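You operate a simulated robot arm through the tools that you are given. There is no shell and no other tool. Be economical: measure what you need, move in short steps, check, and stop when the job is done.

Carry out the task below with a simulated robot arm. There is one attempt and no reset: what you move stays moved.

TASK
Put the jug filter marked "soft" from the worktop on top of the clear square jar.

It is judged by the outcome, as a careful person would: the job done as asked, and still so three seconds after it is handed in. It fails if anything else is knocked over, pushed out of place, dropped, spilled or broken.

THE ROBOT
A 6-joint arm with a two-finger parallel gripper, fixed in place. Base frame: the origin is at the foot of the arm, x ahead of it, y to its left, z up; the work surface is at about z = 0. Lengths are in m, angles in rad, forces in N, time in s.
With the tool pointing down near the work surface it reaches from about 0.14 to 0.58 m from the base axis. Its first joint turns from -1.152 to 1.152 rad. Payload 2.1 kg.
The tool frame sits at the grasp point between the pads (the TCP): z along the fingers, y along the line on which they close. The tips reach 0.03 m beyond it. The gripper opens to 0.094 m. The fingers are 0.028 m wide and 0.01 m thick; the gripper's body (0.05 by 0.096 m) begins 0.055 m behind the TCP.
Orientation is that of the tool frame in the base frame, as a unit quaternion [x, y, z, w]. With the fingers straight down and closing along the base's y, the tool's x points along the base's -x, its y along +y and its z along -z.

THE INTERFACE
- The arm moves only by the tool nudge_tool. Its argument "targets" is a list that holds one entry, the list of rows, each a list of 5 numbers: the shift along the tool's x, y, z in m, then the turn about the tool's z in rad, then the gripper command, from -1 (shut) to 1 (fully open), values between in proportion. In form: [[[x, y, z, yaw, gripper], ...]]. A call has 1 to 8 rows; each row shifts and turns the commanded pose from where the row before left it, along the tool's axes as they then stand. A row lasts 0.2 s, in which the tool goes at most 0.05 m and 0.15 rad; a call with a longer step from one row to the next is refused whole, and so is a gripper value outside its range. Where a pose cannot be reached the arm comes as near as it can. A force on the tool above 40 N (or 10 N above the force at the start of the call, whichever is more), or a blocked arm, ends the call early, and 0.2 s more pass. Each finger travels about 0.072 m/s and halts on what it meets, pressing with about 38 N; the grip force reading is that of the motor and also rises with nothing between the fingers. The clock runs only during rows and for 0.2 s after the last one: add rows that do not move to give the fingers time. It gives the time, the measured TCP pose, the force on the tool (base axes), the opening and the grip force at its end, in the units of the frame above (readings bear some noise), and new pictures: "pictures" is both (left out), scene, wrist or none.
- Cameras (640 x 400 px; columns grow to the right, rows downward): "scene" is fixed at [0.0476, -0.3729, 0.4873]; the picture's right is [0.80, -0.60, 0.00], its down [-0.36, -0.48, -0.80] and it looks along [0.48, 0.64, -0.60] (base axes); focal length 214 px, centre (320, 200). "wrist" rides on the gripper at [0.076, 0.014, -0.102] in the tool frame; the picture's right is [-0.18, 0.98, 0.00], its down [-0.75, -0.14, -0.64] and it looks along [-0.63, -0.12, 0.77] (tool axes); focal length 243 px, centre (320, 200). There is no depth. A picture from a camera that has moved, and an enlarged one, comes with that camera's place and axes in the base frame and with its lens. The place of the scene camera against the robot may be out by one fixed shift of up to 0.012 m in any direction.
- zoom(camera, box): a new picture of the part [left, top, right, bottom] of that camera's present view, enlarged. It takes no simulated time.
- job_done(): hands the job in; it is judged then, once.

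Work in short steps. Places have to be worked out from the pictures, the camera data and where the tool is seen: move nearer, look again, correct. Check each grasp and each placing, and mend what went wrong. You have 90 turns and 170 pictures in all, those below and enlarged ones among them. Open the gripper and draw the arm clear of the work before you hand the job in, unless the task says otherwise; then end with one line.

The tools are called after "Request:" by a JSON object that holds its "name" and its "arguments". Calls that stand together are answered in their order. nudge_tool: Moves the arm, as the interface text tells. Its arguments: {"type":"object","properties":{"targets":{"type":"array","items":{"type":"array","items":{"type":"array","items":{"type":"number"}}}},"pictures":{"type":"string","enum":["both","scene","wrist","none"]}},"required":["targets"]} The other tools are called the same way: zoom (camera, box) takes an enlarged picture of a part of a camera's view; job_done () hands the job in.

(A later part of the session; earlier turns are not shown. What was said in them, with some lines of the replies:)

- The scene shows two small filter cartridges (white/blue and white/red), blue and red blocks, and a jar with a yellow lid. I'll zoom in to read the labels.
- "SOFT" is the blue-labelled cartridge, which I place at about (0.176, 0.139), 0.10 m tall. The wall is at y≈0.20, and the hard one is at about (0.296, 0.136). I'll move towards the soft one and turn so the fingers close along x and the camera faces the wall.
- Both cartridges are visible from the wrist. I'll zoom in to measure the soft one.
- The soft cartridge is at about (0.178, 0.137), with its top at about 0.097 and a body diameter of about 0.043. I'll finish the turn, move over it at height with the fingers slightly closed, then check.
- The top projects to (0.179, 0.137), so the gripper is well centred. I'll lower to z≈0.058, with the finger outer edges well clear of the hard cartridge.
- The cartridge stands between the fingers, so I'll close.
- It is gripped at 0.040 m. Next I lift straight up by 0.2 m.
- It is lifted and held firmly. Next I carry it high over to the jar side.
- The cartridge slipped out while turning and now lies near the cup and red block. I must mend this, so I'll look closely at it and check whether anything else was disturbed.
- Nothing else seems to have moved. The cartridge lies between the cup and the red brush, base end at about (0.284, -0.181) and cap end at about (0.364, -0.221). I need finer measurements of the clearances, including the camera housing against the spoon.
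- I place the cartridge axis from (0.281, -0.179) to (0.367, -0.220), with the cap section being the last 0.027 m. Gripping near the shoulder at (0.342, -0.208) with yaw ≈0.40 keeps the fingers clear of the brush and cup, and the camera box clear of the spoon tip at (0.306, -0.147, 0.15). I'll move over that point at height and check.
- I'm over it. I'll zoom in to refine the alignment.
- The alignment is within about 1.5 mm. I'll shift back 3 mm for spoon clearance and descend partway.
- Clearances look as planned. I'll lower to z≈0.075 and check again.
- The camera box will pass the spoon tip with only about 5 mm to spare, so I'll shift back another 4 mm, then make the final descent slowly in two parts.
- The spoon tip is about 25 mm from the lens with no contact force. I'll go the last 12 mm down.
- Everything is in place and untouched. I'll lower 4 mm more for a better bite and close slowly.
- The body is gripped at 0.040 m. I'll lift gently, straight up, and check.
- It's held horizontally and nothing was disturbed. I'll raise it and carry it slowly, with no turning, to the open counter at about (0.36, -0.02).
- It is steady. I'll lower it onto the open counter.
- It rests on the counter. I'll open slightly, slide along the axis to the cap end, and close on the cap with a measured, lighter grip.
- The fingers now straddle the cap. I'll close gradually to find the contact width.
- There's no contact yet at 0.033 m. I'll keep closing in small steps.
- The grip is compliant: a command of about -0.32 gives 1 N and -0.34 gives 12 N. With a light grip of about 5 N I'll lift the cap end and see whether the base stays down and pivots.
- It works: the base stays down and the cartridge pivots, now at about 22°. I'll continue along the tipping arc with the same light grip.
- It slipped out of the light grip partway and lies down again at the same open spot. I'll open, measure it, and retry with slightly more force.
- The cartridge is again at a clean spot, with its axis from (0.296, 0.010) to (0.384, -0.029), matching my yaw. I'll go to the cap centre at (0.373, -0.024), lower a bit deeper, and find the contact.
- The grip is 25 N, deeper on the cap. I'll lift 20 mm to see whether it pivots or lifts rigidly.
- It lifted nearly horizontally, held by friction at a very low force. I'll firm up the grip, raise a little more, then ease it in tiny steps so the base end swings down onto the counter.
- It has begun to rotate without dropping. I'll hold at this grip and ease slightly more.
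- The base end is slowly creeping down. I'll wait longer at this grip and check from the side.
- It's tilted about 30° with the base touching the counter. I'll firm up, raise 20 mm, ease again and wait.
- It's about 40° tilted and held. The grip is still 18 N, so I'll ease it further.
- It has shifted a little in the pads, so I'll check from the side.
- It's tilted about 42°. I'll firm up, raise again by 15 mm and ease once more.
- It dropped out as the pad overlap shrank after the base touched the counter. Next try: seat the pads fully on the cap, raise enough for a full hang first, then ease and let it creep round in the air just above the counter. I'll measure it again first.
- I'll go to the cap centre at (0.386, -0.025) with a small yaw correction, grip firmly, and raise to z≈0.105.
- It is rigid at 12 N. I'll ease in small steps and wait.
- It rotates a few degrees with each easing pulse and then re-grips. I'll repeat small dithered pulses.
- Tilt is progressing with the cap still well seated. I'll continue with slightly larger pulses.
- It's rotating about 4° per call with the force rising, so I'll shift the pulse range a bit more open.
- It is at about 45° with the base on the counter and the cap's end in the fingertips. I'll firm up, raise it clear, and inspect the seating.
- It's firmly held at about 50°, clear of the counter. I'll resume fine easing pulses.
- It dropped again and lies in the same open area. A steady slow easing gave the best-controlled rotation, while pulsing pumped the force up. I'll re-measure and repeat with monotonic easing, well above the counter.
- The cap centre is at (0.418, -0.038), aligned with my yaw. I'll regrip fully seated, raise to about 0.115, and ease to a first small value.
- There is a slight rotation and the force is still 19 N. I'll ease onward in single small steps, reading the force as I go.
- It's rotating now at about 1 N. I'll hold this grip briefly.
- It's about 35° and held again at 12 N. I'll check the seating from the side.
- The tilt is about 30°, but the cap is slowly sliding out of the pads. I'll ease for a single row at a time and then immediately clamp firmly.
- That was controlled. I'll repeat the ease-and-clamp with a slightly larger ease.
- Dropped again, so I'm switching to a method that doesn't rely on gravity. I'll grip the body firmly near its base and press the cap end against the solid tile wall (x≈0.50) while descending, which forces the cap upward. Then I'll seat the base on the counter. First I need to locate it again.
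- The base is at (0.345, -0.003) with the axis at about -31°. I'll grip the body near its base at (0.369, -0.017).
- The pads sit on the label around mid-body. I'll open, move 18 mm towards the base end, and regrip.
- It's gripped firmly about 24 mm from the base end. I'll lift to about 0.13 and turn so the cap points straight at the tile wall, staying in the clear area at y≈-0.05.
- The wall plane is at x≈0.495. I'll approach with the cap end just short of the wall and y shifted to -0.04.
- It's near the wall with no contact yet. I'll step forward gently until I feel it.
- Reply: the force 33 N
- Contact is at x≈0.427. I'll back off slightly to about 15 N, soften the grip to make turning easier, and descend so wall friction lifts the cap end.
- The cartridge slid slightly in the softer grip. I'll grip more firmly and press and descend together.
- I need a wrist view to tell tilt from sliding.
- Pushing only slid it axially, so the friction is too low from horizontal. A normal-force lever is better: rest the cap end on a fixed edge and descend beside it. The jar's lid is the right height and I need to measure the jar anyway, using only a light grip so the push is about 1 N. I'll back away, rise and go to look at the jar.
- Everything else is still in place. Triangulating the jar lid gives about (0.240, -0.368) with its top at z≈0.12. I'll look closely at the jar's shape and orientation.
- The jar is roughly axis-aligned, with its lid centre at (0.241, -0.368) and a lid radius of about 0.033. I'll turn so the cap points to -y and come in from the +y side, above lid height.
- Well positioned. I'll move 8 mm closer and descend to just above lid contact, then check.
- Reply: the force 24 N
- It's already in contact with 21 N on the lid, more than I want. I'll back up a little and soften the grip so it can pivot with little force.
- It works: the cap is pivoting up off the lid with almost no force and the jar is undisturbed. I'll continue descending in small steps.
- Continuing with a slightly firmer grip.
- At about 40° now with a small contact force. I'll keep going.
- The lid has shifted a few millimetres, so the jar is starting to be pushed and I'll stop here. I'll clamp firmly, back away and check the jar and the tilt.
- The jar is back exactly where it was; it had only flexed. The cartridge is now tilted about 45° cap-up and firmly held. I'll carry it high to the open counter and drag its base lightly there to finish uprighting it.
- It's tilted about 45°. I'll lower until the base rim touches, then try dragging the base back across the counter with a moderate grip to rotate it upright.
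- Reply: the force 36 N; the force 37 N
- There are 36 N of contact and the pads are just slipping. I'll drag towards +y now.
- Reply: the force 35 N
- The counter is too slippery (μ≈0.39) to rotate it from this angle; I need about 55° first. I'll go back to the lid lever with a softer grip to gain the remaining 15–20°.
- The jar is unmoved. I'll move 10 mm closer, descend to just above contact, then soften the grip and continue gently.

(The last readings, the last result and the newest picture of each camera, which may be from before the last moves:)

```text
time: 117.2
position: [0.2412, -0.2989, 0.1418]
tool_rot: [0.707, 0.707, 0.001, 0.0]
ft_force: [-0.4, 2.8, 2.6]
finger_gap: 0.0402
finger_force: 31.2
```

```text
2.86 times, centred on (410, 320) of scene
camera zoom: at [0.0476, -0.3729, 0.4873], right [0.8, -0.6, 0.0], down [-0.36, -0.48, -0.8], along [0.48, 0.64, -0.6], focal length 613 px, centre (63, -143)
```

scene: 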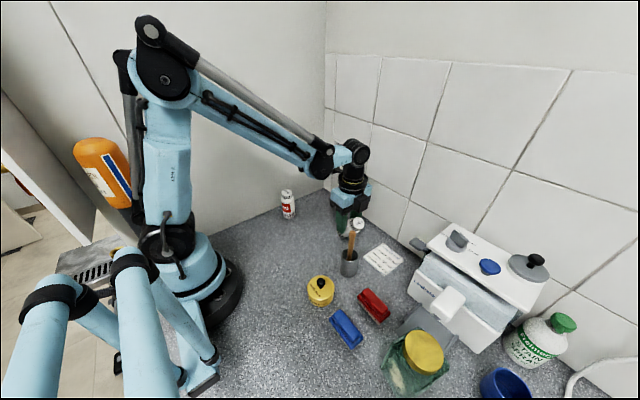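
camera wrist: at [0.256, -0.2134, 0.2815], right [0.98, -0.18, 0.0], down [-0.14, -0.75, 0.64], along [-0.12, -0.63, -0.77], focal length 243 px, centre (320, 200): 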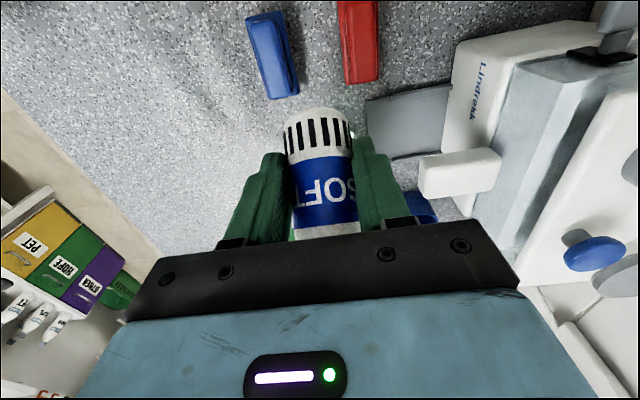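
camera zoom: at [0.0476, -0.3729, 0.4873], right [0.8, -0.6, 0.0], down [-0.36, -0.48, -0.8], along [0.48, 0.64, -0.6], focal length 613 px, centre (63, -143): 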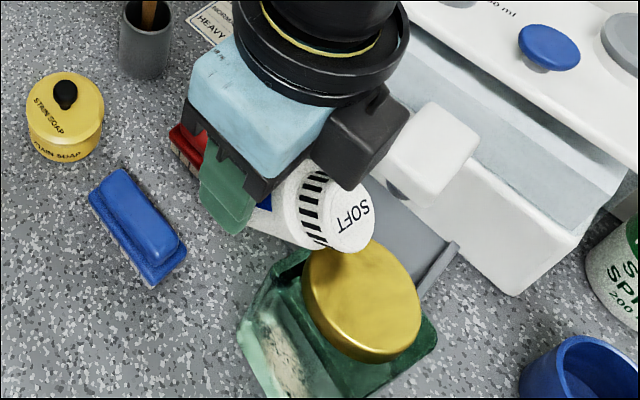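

The grip rose to 31 N and the jar is feeling about 3 N. I'll ease the grip to release that, then continue.

Request:
{"name": "nudge_tool", "arguments": {"targets": [[[0, 0, 0, 0, -0.158], [0, 0, 0, 0, -0.155], [0, 0, 0.002, 0, -0.153], [0, 0, 0.003, 0, -0.153]]], "pictures": "none"}}

Request:
{"name": "nudge_tool", "arguments": {"targets": [[[0, 0, 0.003, 0, -0.153], [0, 0, 0.003, 0, -0.153]]], "pictures": "none"}}

Request:
{"name": "zoom", "arguments": {"camera": "scene", "box": [350, 250, 470, 390]}}

```text
time: 118.2
position: [0.2407, -0.2996, 0.1353]
tool_rot: [0.706, 0.708, 0.0, 0.0]
ft_force: [0.2, 1.0, 0.5]
finger_gap: 0.0405
finger_force: 1.4
```

```text
time: 118.8
position: [0.2411, -0.2984, 0.1311]
tool_rot: [0.707, 0.707, 0.001, 0.0]
ft_force: [0.0, 1.9, 0.3]
finger_gap: 0.0405
finger_force: 12.4
```

```text
2.86 times, centred on (410, 320) of scene
camera zoom: at [0.0476, -0.3729, 0.4873], right [0.8, -0.6, 0.0], down [-0.36, -0.48, -0.8], along [0.48, 0.64, -0.6], focal length 613 px, centre (63, -143)
```

zoom: 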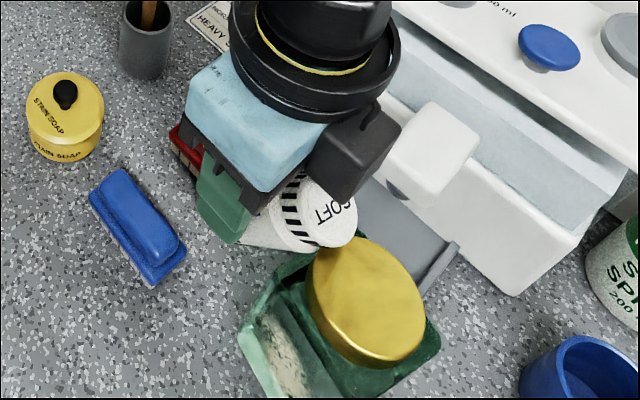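

The jar is being tipped slightly by about 2 N. I'll ease the grip further so the cartridge yields instead.

Request:
{"name": "nudge_tool", "arguments": {"targets": [[[0, 0, 0, 0, -0.15], [0, 0, 0, 0, -0.149], [0, 0, 0, 0, -0.148]]], "pictures": "none"}}

Request:
{"name": "zoom", "arguments": {"camera": "scene", "box": [350, 250, 470, 390]}}

```text
time: 119.6
position: [0.2409, -0.2991, 0.1307]
tool_rot: [0.706, 0.708, 0.001, 0.0]
ft_force: [0.2, 1.0, 0.4]
finger_gap: 0.0408
finger_force: 0.0
```

```text
2.86 times, centred on (410, 320) of scene
camera zoom: at [0.0476, -0.3729, 0.4873], right [0.8, -0.6, 0.0], down [-0.36, -0.48, -0.8], along [0.48, 0.64, -0.6], focal length 613 px, centre (63, -143)
```

zoom: 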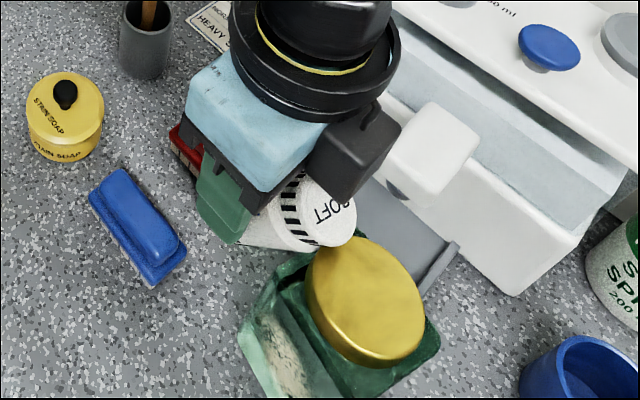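

I'll clamp, back off, and check both the jar and the tilt.

Request:
{"name": "nudge_tool", "arguments": {"targets": [[[0, 0, 0, 0, -0.2], [0, 0, 0, 0, -0.3], [0.012, 0, 0, 0, -0.3], [0.02, 0, -0.03, 0, -0.3], [0.02, 0, -0.04, 0, -0.3], [0, 0, -0.03, 0, -0.3], [0, 0, 0, 0, -0.3]]], "pictures": "none"}}

Request:
{"name": "zoom", "arguments": {"camera": "scene", "box": [340, 230, 470, 390]}}

```text
time: 121.2
position: [0.2411, -0.2464, 0.2306]
tool_rot: [0.707, 0.707, 0.0, -0.001]
ft_force: [-0.1, 0.6, -1.9]
finger_gap: 0.0395
finger_force: 38.6
```

```text
2.50 times, centred on (405, 310) of scene
camera zoom: at [0.0476, -0.3729, 0.4873], right [0.8, -0.6, 0.0], down [-0.36, -0.48, -0.8], along [0.48, 0.64, -0.6], focal length 536 px, centre (108, -75)
```

zoom: 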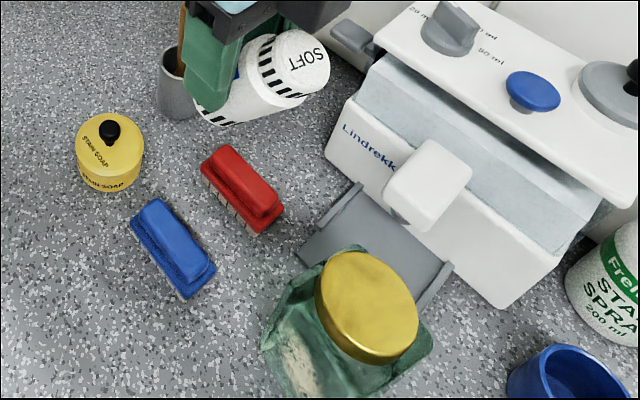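

The jar is fine, within about 3 mm and upright, and the tilt is now about 49°. Calculation says pressing the base down on the counter with a medium grip will first slide the grip nearer the base, and then dragging will rotate it upright. I'll carry it back over the clear counter.

Request:
{"name": "nudge_tool", "arguments": {"targets": [[[0, 0, -0.03, 0, -0.3], [0, 0, -0.025, 0, -0.3], [0.02, 0.03, 0, 0, -0.3], [0.03, 0.03, 0, 0, -0.3], [0.03, 0.03, 0, 0, -0.3], [0.03, 0.03, 0, 0, -0.3], [0.03, 0.01, 0, 0, -0.3], [0.01, 0, 0, 0, -0.3]]], "pictures": "none"}}

Request:
{"name": "nudge_tool", "arguments": {"targets": [[[0, 0, 0.035, 0, -0.3], [0, 0, 0.045, 0, -0.3], [0, 0, 0.045, 0, -0.3], [0, 0, 0.045, 0, -0.3], [0, 0, 0.036, 0, -0.3], [0, 0, 0.006, 0, -0.22], [0, 0, 0, 0, -0.175], [0, 0, 0, 0, -0.17]]], "pictures": "none"}}

```text
time: 123.0
position: [0.3713, -0.097, 0.2847]
tool_rot: [0.707, 0.707, 0.001, -0.001]
ft_force: [0.5, -0.8, -1.4]
finger_gap: 0.0393
finger_force: 37.6
```

```text
time: 124.8
position: [0.3724, -0.0976, 0.0745]
tool_rot: [0.707, 0.708, 0.0, 0.0]
ft_force: [-0.6, 0.4, -1.0]
finger_gap: 0.0403
finger_force: 19.2
```

The grip is at 19 N and there's no contact yet. I'll press down and drag towards +y together.

Request:
{"name": "nudge_tool", "arguments": {"targets": [[[0.003, 0, 0.006, 0, -0.17], [0.005, 0, 0.005, 0, -0.17], [0.007, 0, 0.004, 0, -0.17], [0.008, 0, 0.004, 0, -0.17], [0.008, 0, 0.003, 0, -0.17], [0.008, 0, 0.003, 0, -0.17]]], "pictures": "none"}}

Request:
{"name": "zoom", "arguments": {"camera": "scene", "box": [300, 160, 390, 250]}}

```text
time: 126.2
position: [0.3721, -0.0589, 0.0495]
tool_rot: [0.707, 0.707, 0.0, 0.001]
ft_force: [-0.3, -11.0, 25.8]
finger_gap: 0.0398
finger_force: 37.9
```

```text
4.44 times, centred on (345, 205) of scene
camera zoom: at [0.0475, -0.3729, 0.4873], right [0.8, -0.6, 0.0], down [-0.36, -0.48, -0.8], along [0.48, 0.64, -0.6], focal length 953 px, centre (209, 178)
```

zoom: 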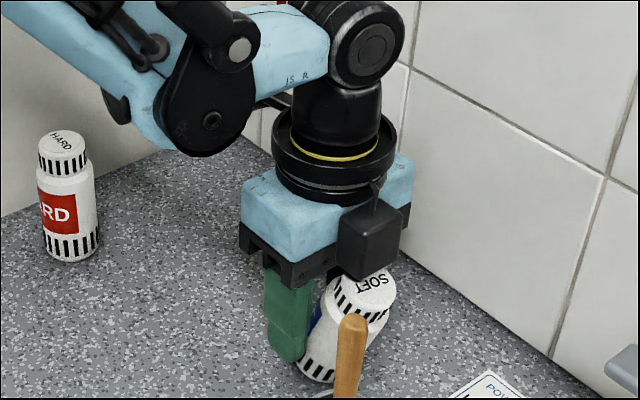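

Excellent, it has rotated to about 65–70°. I'll continue dragging with light pressure.

Request:
{"name": "nudge_tool", "arguments": {"targets": [[[0, 0, 0, 0, -0.165], [0.006, 0, 0.001, 0, -0.165], [0.008, 0, 0.001, 0, -0.165], [0.008, 0, 0.001, 0, -0.165], [0, 0, 0, 0, -0.165]]], "pictures": "none"}}

Request:
{"name": "zoom", "arguments": {"camera": "scene", "box": [300, 160, 390, 250]}}

```text
time: 127.4
position: [0.3708, -0.0361, 0.0473]
tool_rot: [0.706, 0.708, 0.001, -0.001]
ft_force: [0.3, 0.2, 0.1]
finger_gap: 0.0401
finger_force: 0.8
```

```text
4.44 times, centred on (345, 205) of scene
camera zoom: at [0.0476, -0.3729, 0.4873], right [0.8, -0.6, 0.0], down [-0.36, -0.48, -0.8], along [0.48, 0.64, -0.6], focal length 953 px, centre (209, 178)
```

zoom: 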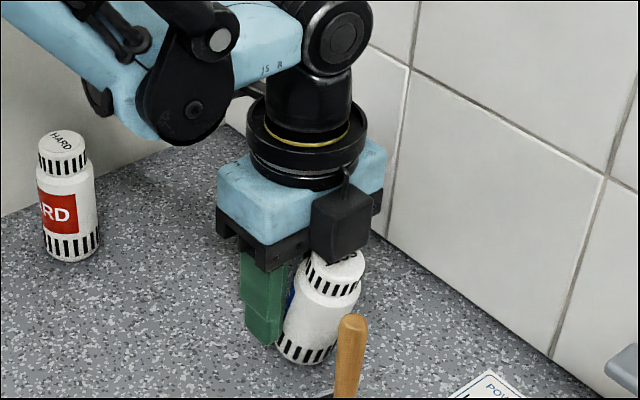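

It's nearly upright (about 18° off vertical). I'll firm up slightly and give one more small press-and-drag.

Request:
{"name": "nudge_tool", "arguments": {"targets": [[[0, 0, 0, 0, -0.172], [0, 0, 0.003, 0, -0.172], [0.006, 0, 0.002, 0, -0.17], [0.008, 0, 0.001, 0, -0.168], [0.006, 0, 0, 0, -0.166], [0, 0, 0, 0, -0.166]]], "pictures": "wrist"}}

Request:
{"name": "zoom", "arguments": {"camera": "scene", "box": [300, 160, 390, 250]}}

```text
time: 128.1
position: [0.3712, -0.0357, 0.0456]
tool_rot: [0.707, 0.707, -0.001, 0.001]
ft_force: [-1.1, 2.7, 23.3]
finger_gap: 0.0398
finger_force: 37.2
stopped in row 3: the force on the tool passed its limit (the readings are from after the stop); the commanded pose is now the measured one
camera wrist: at [0.3867, 0.041, 0.1479], right [0.98, -0.18, 0.0], down [-0.14, -0.75, 0.64], along [-0.12, -0.63, -0.77], focal length 243 px, centre (320, 200)
```

wrist: 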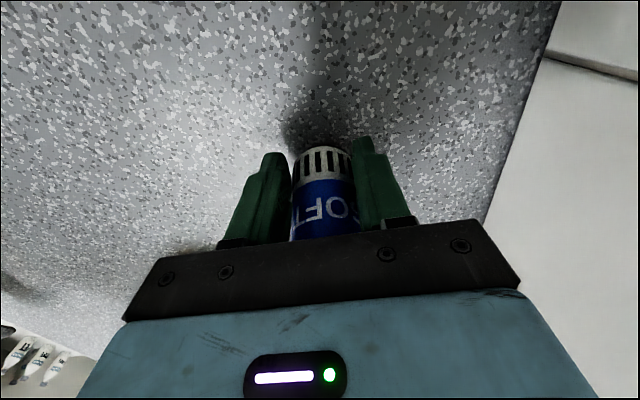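

```text
4.44 times, centred on (345, 205) of scene
camera zoom: at [0.0476, -0.3729, 0.4873], right [0.8, -0.6, 0.0], down [-0.36, -0.48, -0.8], along [0.48, 0.64, -0.6], focal length 953 px, centre (209, 178)
```

zoom: 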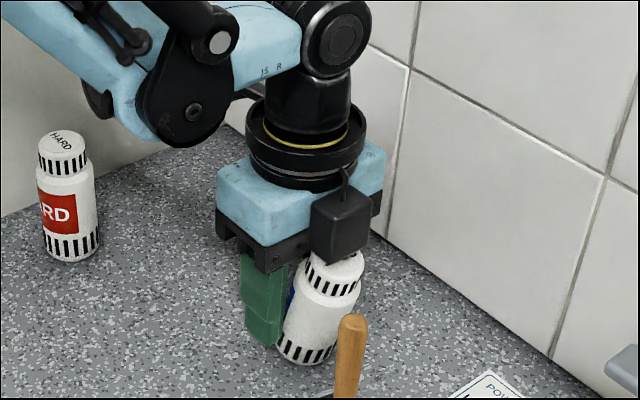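

Geometry gives only about 13° off vertical, which is inside the self-righting range. I'll relieve the press and open gently to let it settle upright.

Request:
{"name": "nudge_tool", "arguments": {"targets": [[[0, 0, -0.002, 0, -0.17], [0, 0, 0, 0, -0.16], [0, 0, 0, 0, -0.15], [0, 0, 0, 0, -0.14], [0, 0, 0, 0, -0.12], [0, 0, 0, 0, -0.1]]], "pictures": "none"}}

Request:
{"name": "zoom", "arguments": {"camera": "scene", "box": [300, 160, 390, 250]}}

```text
time: 129.5
position: [0.3723, -0.0354, 0.0477]
tool_rot: [0.707, 0.707, 0.0, 0.0]
ft_force: [-0.2, 0.2, 0.5]
finger_gap: 0.0426
finger_force: 0.1
```

```text
4.44 times, centred on (345, 205) of scene
camera zoom: at [0.0476, -0.3729, 0.4873], right [0.8, -0.6, 0.0], down [-0.36, -0.48, -0.8], along [0.48, 0.64, -0.6], focal length 953 px, centre (209, 178)
```

zoom: 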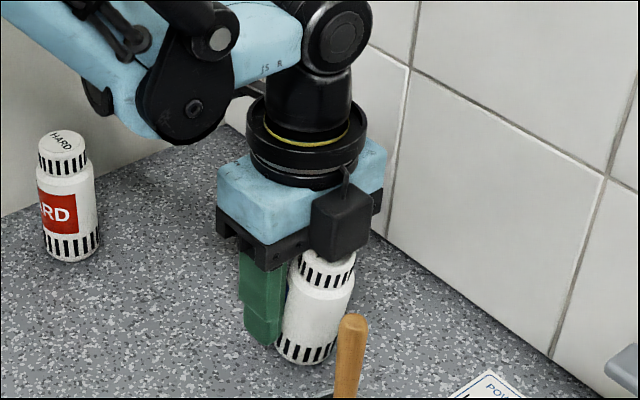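

It's standing upright. I'll open a bit more, centre over it (it's at about y=-0.048), raise to mid-body height, and check.

Request:
{"name": "nudge_tool", "arguments": {"targets": [[[0, 0, 0, 0, 0.05], [0, 0, 0, 0, 0.15], [0, 0, -0.006, 0, 0.15], [-0.006, 0, -0.004, 0, 0.15], [-0.006, 0, -0.002, 0, 0.15], [0, 0, 0, 0, 0.15]]], "pictures": "wrist"}}

```text
time: 130.9
position: [0.3715, -0.048, 0.0591]
tool_rot: [0.707, 0.707, -0.001, 0.0]
ft_force: [-0.3, -0.6, -0.2]
finger_gap: 0.0539
finger_force: 0.0
camera wrist: at [0.3866, 0.0289, 0.1622], right [0.98, -0.18, 0.0], down [-0.14, -0.75, 0.64], along [-0.12, -0.63, -0.77], focal length 243 px, centre (320, 200)
```

wrist: 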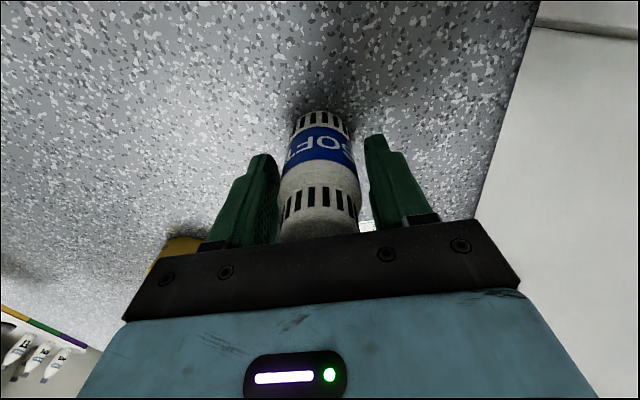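

This matches the original pregrasp view, so it's centred. I'll close fully.

Request:
{"name": "nudge_tool", "arguments": {"targets": [[[0, 0, 0, 0, -0.1], [0, 0, 0, 0, -0.4], [0, 0, 0, 0, -1], [0, 0, 0, 0, -1], [0, 0, -0.01, 0, -1], [0, 0, -0.02, 0, -1], [0, 0, -0.02, 0, -1]]], "pictures": "wrist"}}

```text
time: 132.5
position: [0.3721, -0.046, 0.1091]
tool_rot: [0.707, 0.707, 0.0, 0.0]
ft_force: [-0.1, 0.6, -0.2]
finger_gap: 0.04
finger_force: 38.0
camera wrist: at [0.3863, 0.0294, 0.2118], right [0.98, -0.18, 0.0], down [-0.14, -0.75, 0.64], along [-0.12, -0.63, -0.77], focal length 243 px, centre (320, 200)
```

wrist: 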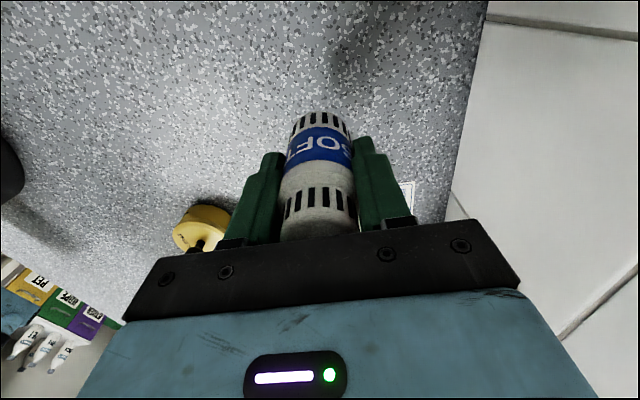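

It's held upright at 0.040 m with 38 N. I'll raise it and carry it at moderate speed towards the jar without any turning.

Request:
{"name": "nudge_tool", "arguments": {"targets": [[[0, 0, -0.03, 0, -1], [0, 0, -0.04, 0, -1], [0, 0, -0.04, 0, -1], [0, 0, -0.04, 0, -1], [0, 0, -0.02, 0, -1], [0, 0, 0, 0, -1]]], "pictures": "none"}}

Request:
{"name": "nudge_tool", "arguments": {"targets": [[[-0.02, -0.01, 0, 0, -1], [-0.03, -0.018, 0, 0, -1], [-0.03, -0.018, 0, 0, -1], [-0.03, -0.018, 0, 0, -1], [-0.03, -0.018, 0, 0, -1], [-0.03, -0.018, 0, 0, -1], [-0.03, -0.018, 0, 0, -1], [-0.02, -0.013, 0, 0, -1]]], "pictures": "none"}}

Request:
{"name": "nudge_tool", "arguments": {"targets": [[[-0.015, 0, 0, 0, -1], [-0.015, 0, 0, 0, -1], [0, 0, 0, 0, -1]]]}}

```text
time: 133.9
position: [0.3705, -0.0484, 0.2792]
tool_rot: [0.707, 0.707, -0.001, 0.0]
ft_force: [-0.1, -0.2, -0.3]
finger_gap: 0.0399
finger_force: 38.2
```

```text
time: 135.7
position: [0.2398, -0.267, 0.2795]
tool_rot: [0.706, 0.708, 0.0, 0.001]
ft_force: [0.6, -0.2, -1.7]
finger_gap: 0.0399
finger_force: 38.1
```

```text
time: 136.5
position: [0.2397, -0.2968, 0.2808]
tool_rot: [0.707, 0.707, 0.0, 0.001]
ft_force: [0.1, -0.5, -0.7]
finger_gap: 0.0398
finger_force: 37.9
camera wrist: at [0.2552, -0.2207, 0.3835], right [0.98, -0.18, 0.0], down [-0.14, -0.75, 0.64], along [-0.12, -0.63, -0.77], focal length 243 px, centre (320, 200)
```

scene: 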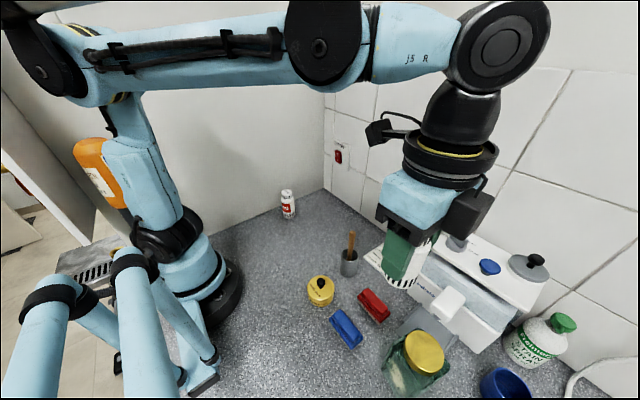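
wrist: 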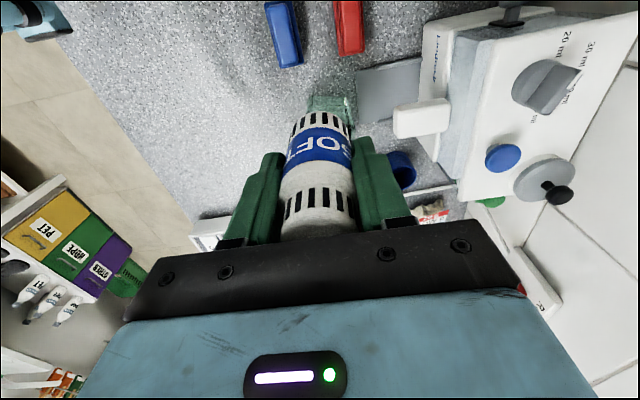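

All is stable. I'll move over the lid centre at about (0.239, -0.368), lower to just above it, and check the alignment.

Request:
{"name": "nudge_tool", "arguments": {"targets": [[[-0.02, 0, 0, 0, -1], [-0.025, 0, 0, 0, -1], [-0.018, 0, 0, 0, -1], [-0.008, 0, 0.01, 0, -1], [0, 0, 0.025, 0, -1], [0, 0, 0.025, 0, -1], [0, 0, 0.005, 0, -1], [0, 0, 0, 0, -1]]], "pictures": "wrist"}}

Request:
{"name": "zoom", "arguments": {"camera": "scene", "box": [360, 260, 480, 400]}}

```text
time: 138.3
position: [0.2408, -0.3683, 0.2142]
tool_rot: [0.707, 0.707, 0.0, 0.001]
ft_force: [0.4, -0.6, -0.9]
finger_gap: 0.04
finger_force: 38.0
camera wrist: at [0.2559, -0.2912, 0.317], right [0.98, -0.18, 0.0], down [-0.14, -0.75, 0.64], along [-0.12, -0.63, -0.77], focal length 243 px, centre (320, 200)
```

wrist: 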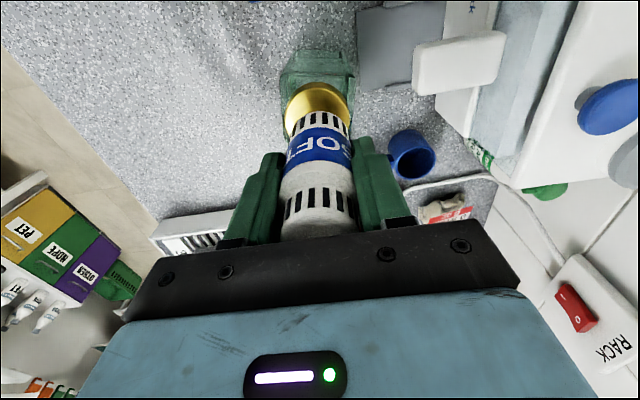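

```text
2.86 times, centred on (420, 330) of scene
camera zoom: at [0.0476, -0.3729, 0.4873], right [0.8, -0.6, 0.0], down [-0.36, -0.48, -0.8], along [0.48, 0.64, -0.6], focal length 613 px, centre (34, -171)
5 turns are left
```

zoom: 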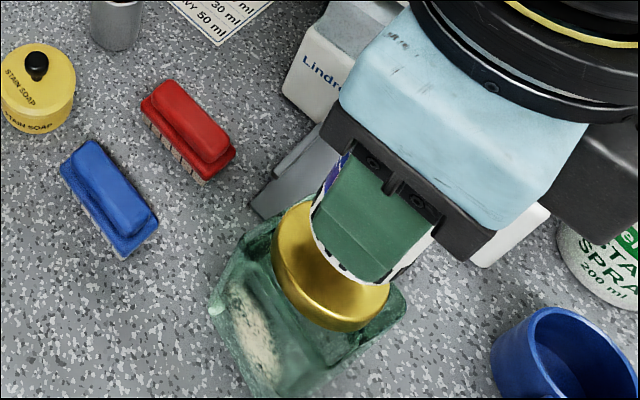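

Only 5 turns are left. The lid centre reads (0.241, -0.371), so I'll shift 2 mm and lower in small steps, reading the contact force each time.

Request:
{"name": "nudge_tool", "arguments": {"targets": [[[-0.002, 0, 0.008, 0, -1], [0, 0, 0.008, 0, -1], [0, 0, 0.004, 0, -1], [0, 0, 0, 0, -1]]], "pictures": "none"}}

Request:
{"name": "nudge_tool", "arguments": {"targets": [[[0, 0, 0.0015, 0, -1], [0, 0, 0, 0, -1]]], "pictures": "none"}}

Request:
{"name": "nudge_tool", "arguments": {"targets": [[[0, 0, 0.0015, 0, -1], [0, 0, 0, 0, -1]]], "pictures": "none"}}

Request:
{"name": "zoom", "arguments": {"camera": "scene", "box": [360, 260, 480, 400]}}

```text
time: 139.3
position: [0.241, -0.3709, 0.195]
tool_rot: [0.708, 0.706, -0.001, 0.001]
ft_force: [0.4, -0.4, -1.2]
finger_gap: 0.0399
finger_force: 38.7
```

```text
time: 139.9
position: [0.242, -0.3703, 0.193]
tool_rot: [0.707, 0.707, 0.0, 0.001]
ft_force: [0.1, 0.5, -1.6]
finger_gap: 0.0401
finger_force: 38.2
```

```text
time: 140.5
position: [0.2414, -0.3721, 0.1907]
tool_rot: [0.707, 0.707, 0.0, 0.001]
ft_force: [0.4, -0.4, -1.9]
finger_gap: 0.0399
finger_force: 38.3
```

```text
2.86 times, centred on (420, 330) of scene
camera zoom: at [0.0476, -0.3729, 0.4873], right [0.8, -0.6, 0.0], down [-0.36, -0.48, -0.8], along [0.48, 0.64, -0.6], focal length 613 px, centre (34, -171)
4 turns are left
```

zoom: 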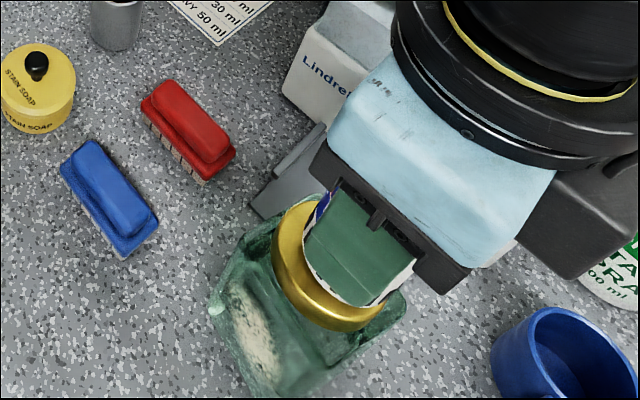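

No contact yet, and the alignment over the lid looks good. I'll lower further in 1.5 mm steps.

Request:
{"name": "nudge_tool", "arguments": {"targets": [[[0, 0, 0.0015, 0, -1], [0, 0, 0, 0, -1]]], "pictures": "none"}}

Request:
{"name": "nudge_tool", "arguments": {"targets": [[[0, 0, 0.0015, 0, -1], [0, 0, 0, 0, -1]]], "pictures": "none"}}

Request:
{"name": "nudge_tool", "arguments": {"targets": [[[0, 0, 0.0015, 0, -1], [0, 0, 0, 0, -1]]], "pictures": "none"}}

Request:
{"name": "nudge_tool", "arguments": {"targets": [[[0, 0, 0.001, 0, -1], [0, 0, 0, 0, -1]]], "pictures": "none"}}

Request:
{"name": "zoom", "arguments": {"camera": "scene", "box": [360, 260, 480, 400]}}

Request:
{"name": "zoom", "arguments": {"camera": "wrist", "box": [240, 60, 400, 180]}}

```text
time: 141.1
position: [0.2409, -0.3707, 0.1892]
tool_rot: [0.707, 0.707, -0.001, 0.001]
ft_force: [-0.4, -0.1, 8.9]
finger_gap: 0.04
finger_force: 38.1
```

```text
time: 141.7
position: [0.2412, -0.3702, 0.1881]
tool_rot: [0.707, 0.707, -0.001, 0.001]
ft_force: [-1.3, 1.2, 34.4]
finger_gap: 0.0397
finger_force: 37.5
```

```text
time: 142.3
position: [0.2405, -0.3708, 0.1879]
tool_rot: [0.707, 0.707, -0.001, 0.001]
ft_force: [2.1, 1.3, 33.2]
finger_gap: 0.0401
finger_force: 38.2
```

```text
time: 142.9
position: [0.2409, -0.3704, 0.1859]
tool_rot: [0.707, 0.707, -0.001, 0.0]
ft_force: [4.1, -0.4, 33.8]
finger_gap: 0.0398
finger_force: 38.4
```

```text
2.86 times, centred on (420, 330) of scene
camera zoom: at [0.0476, -0.3728, 0.4874], right [0.8, -0.6, 0.0], down [-0.36, -0.48, -0.8], along [0.48, 0.64, -0.6], focal length 613 px, centre (34, -171)
```

zoom: 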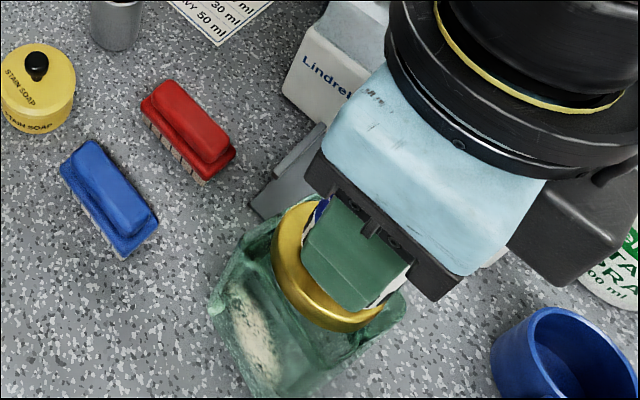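

```text
3.33 times, centred on (320, 120) of wrist
camera zoom: at [0.256, -0.2937, 0.2888], right [0.98, -0.18, 0.0], down [-0.14, -0.75, 0.64], along [-0.12, -0.63, -0.77], focal length 809 px, centre (320, 467)
3 turns are left
```

zoom: 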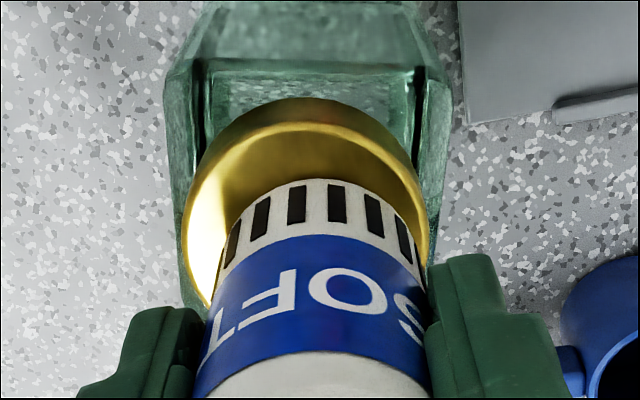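

Contact is confirmed and it sits well within the lid. I'll relieve the pressure, open gently, and withdraw straight up.

Request:
{"name": "nudge_tool", "arguments": {"targets": [[[0, 0, -0.002, 0, -1], [0, 0, -0.001, 0, -0.3], [0, 0, 0, 0, -0.16], [0, 0, 0, 0, -0.1], [0, 0, 0, 0, 0.05], [0, 0, 0, 0, 0.2], [0, 0, 0, 0, 0.3], [0, 0, 0, 0, 0.3]]], "pictures": "none"}}

Request:
{"name": "nudge_tool", "arguments": {"targets": [[[0, 0, -0.015, 0, 0.3], [0, 0, -0.025, 0, 0.3], [0, 0, -0.03, 0, 0.3], [0, 0, -0.035, 0, 0.3], [0, 0, -0.03, 0, 0.3], [0.04, 0, 0, 0, 0.3], [0.045, 0, 0, 0, 0.3], [0.045, 0, 0, 0, 0.3]]], "pictures": "scene"}}

Request:
{"name": "zoom", "arguments": {"camera": "scene", "box": [350, 240, 490, 400]}}

```text
time: 144.7
position: [0.2415, -0.3698, 0.1879]
tool_rot: [0.706, 0.708, -0.001, 0.001]
ft_force: [0.8, 0.4, -0.1]
finger_gap: 0.0611
finger_force: 0.0
```

```text
time: 146.5
position: [0.2408, -0.2405, 0.3241]
tool_rot: [0.707, 0.707, 0.0, 0.0]
ft_force: [0.4, -0.3, 1.0]
finger_gap: 0.061
finger_force: 0.1
```

scene: 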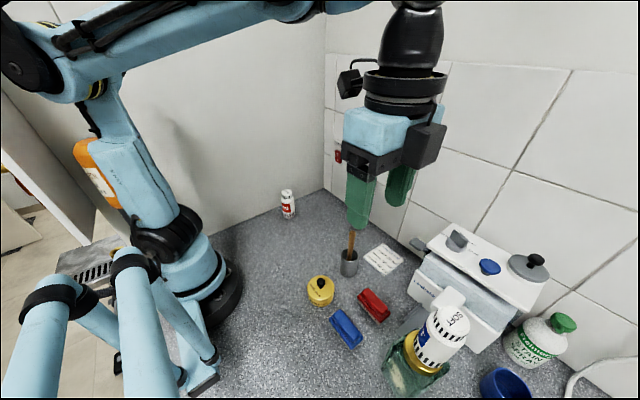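

```text
2.50 times, centred on (420, 320) of scene
camera zoom: at [0.0476, -0.3729, 0.4873], right [0.8, -0.6, 0.0], down [-0.36, -0.48, -0.8], along [0.48, 0.64, -0.6], focal length 536 px, centre (70, -100)
2 turns are left
```

zoom: 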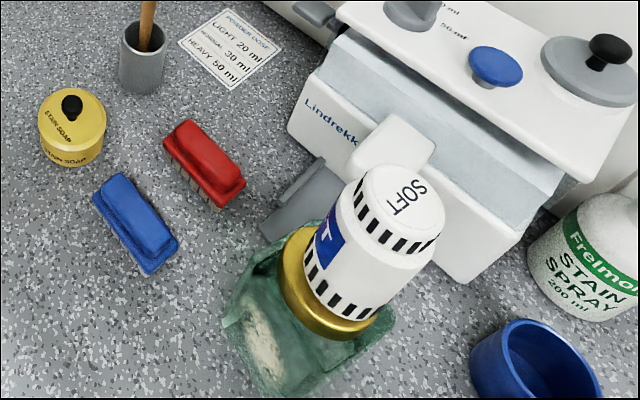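

The "soft" filter stands upright on the jar's lid, the gripper is open and clear, and everything else is in place. I'm handing it in.

Request:
{"name": "job_done", "arguments": {}}

```text
The job is handed in.
```

The "soft" jug filter is standing upright on the lid of the clear square jar, and the gripper is open and clear. I dropped the filter on the worktop several times on the way, once from about 0.3 m. The jar may have shifted about 3 mm when I used its lid to turn the filter upright; nothing else looked moved in the last pictures.
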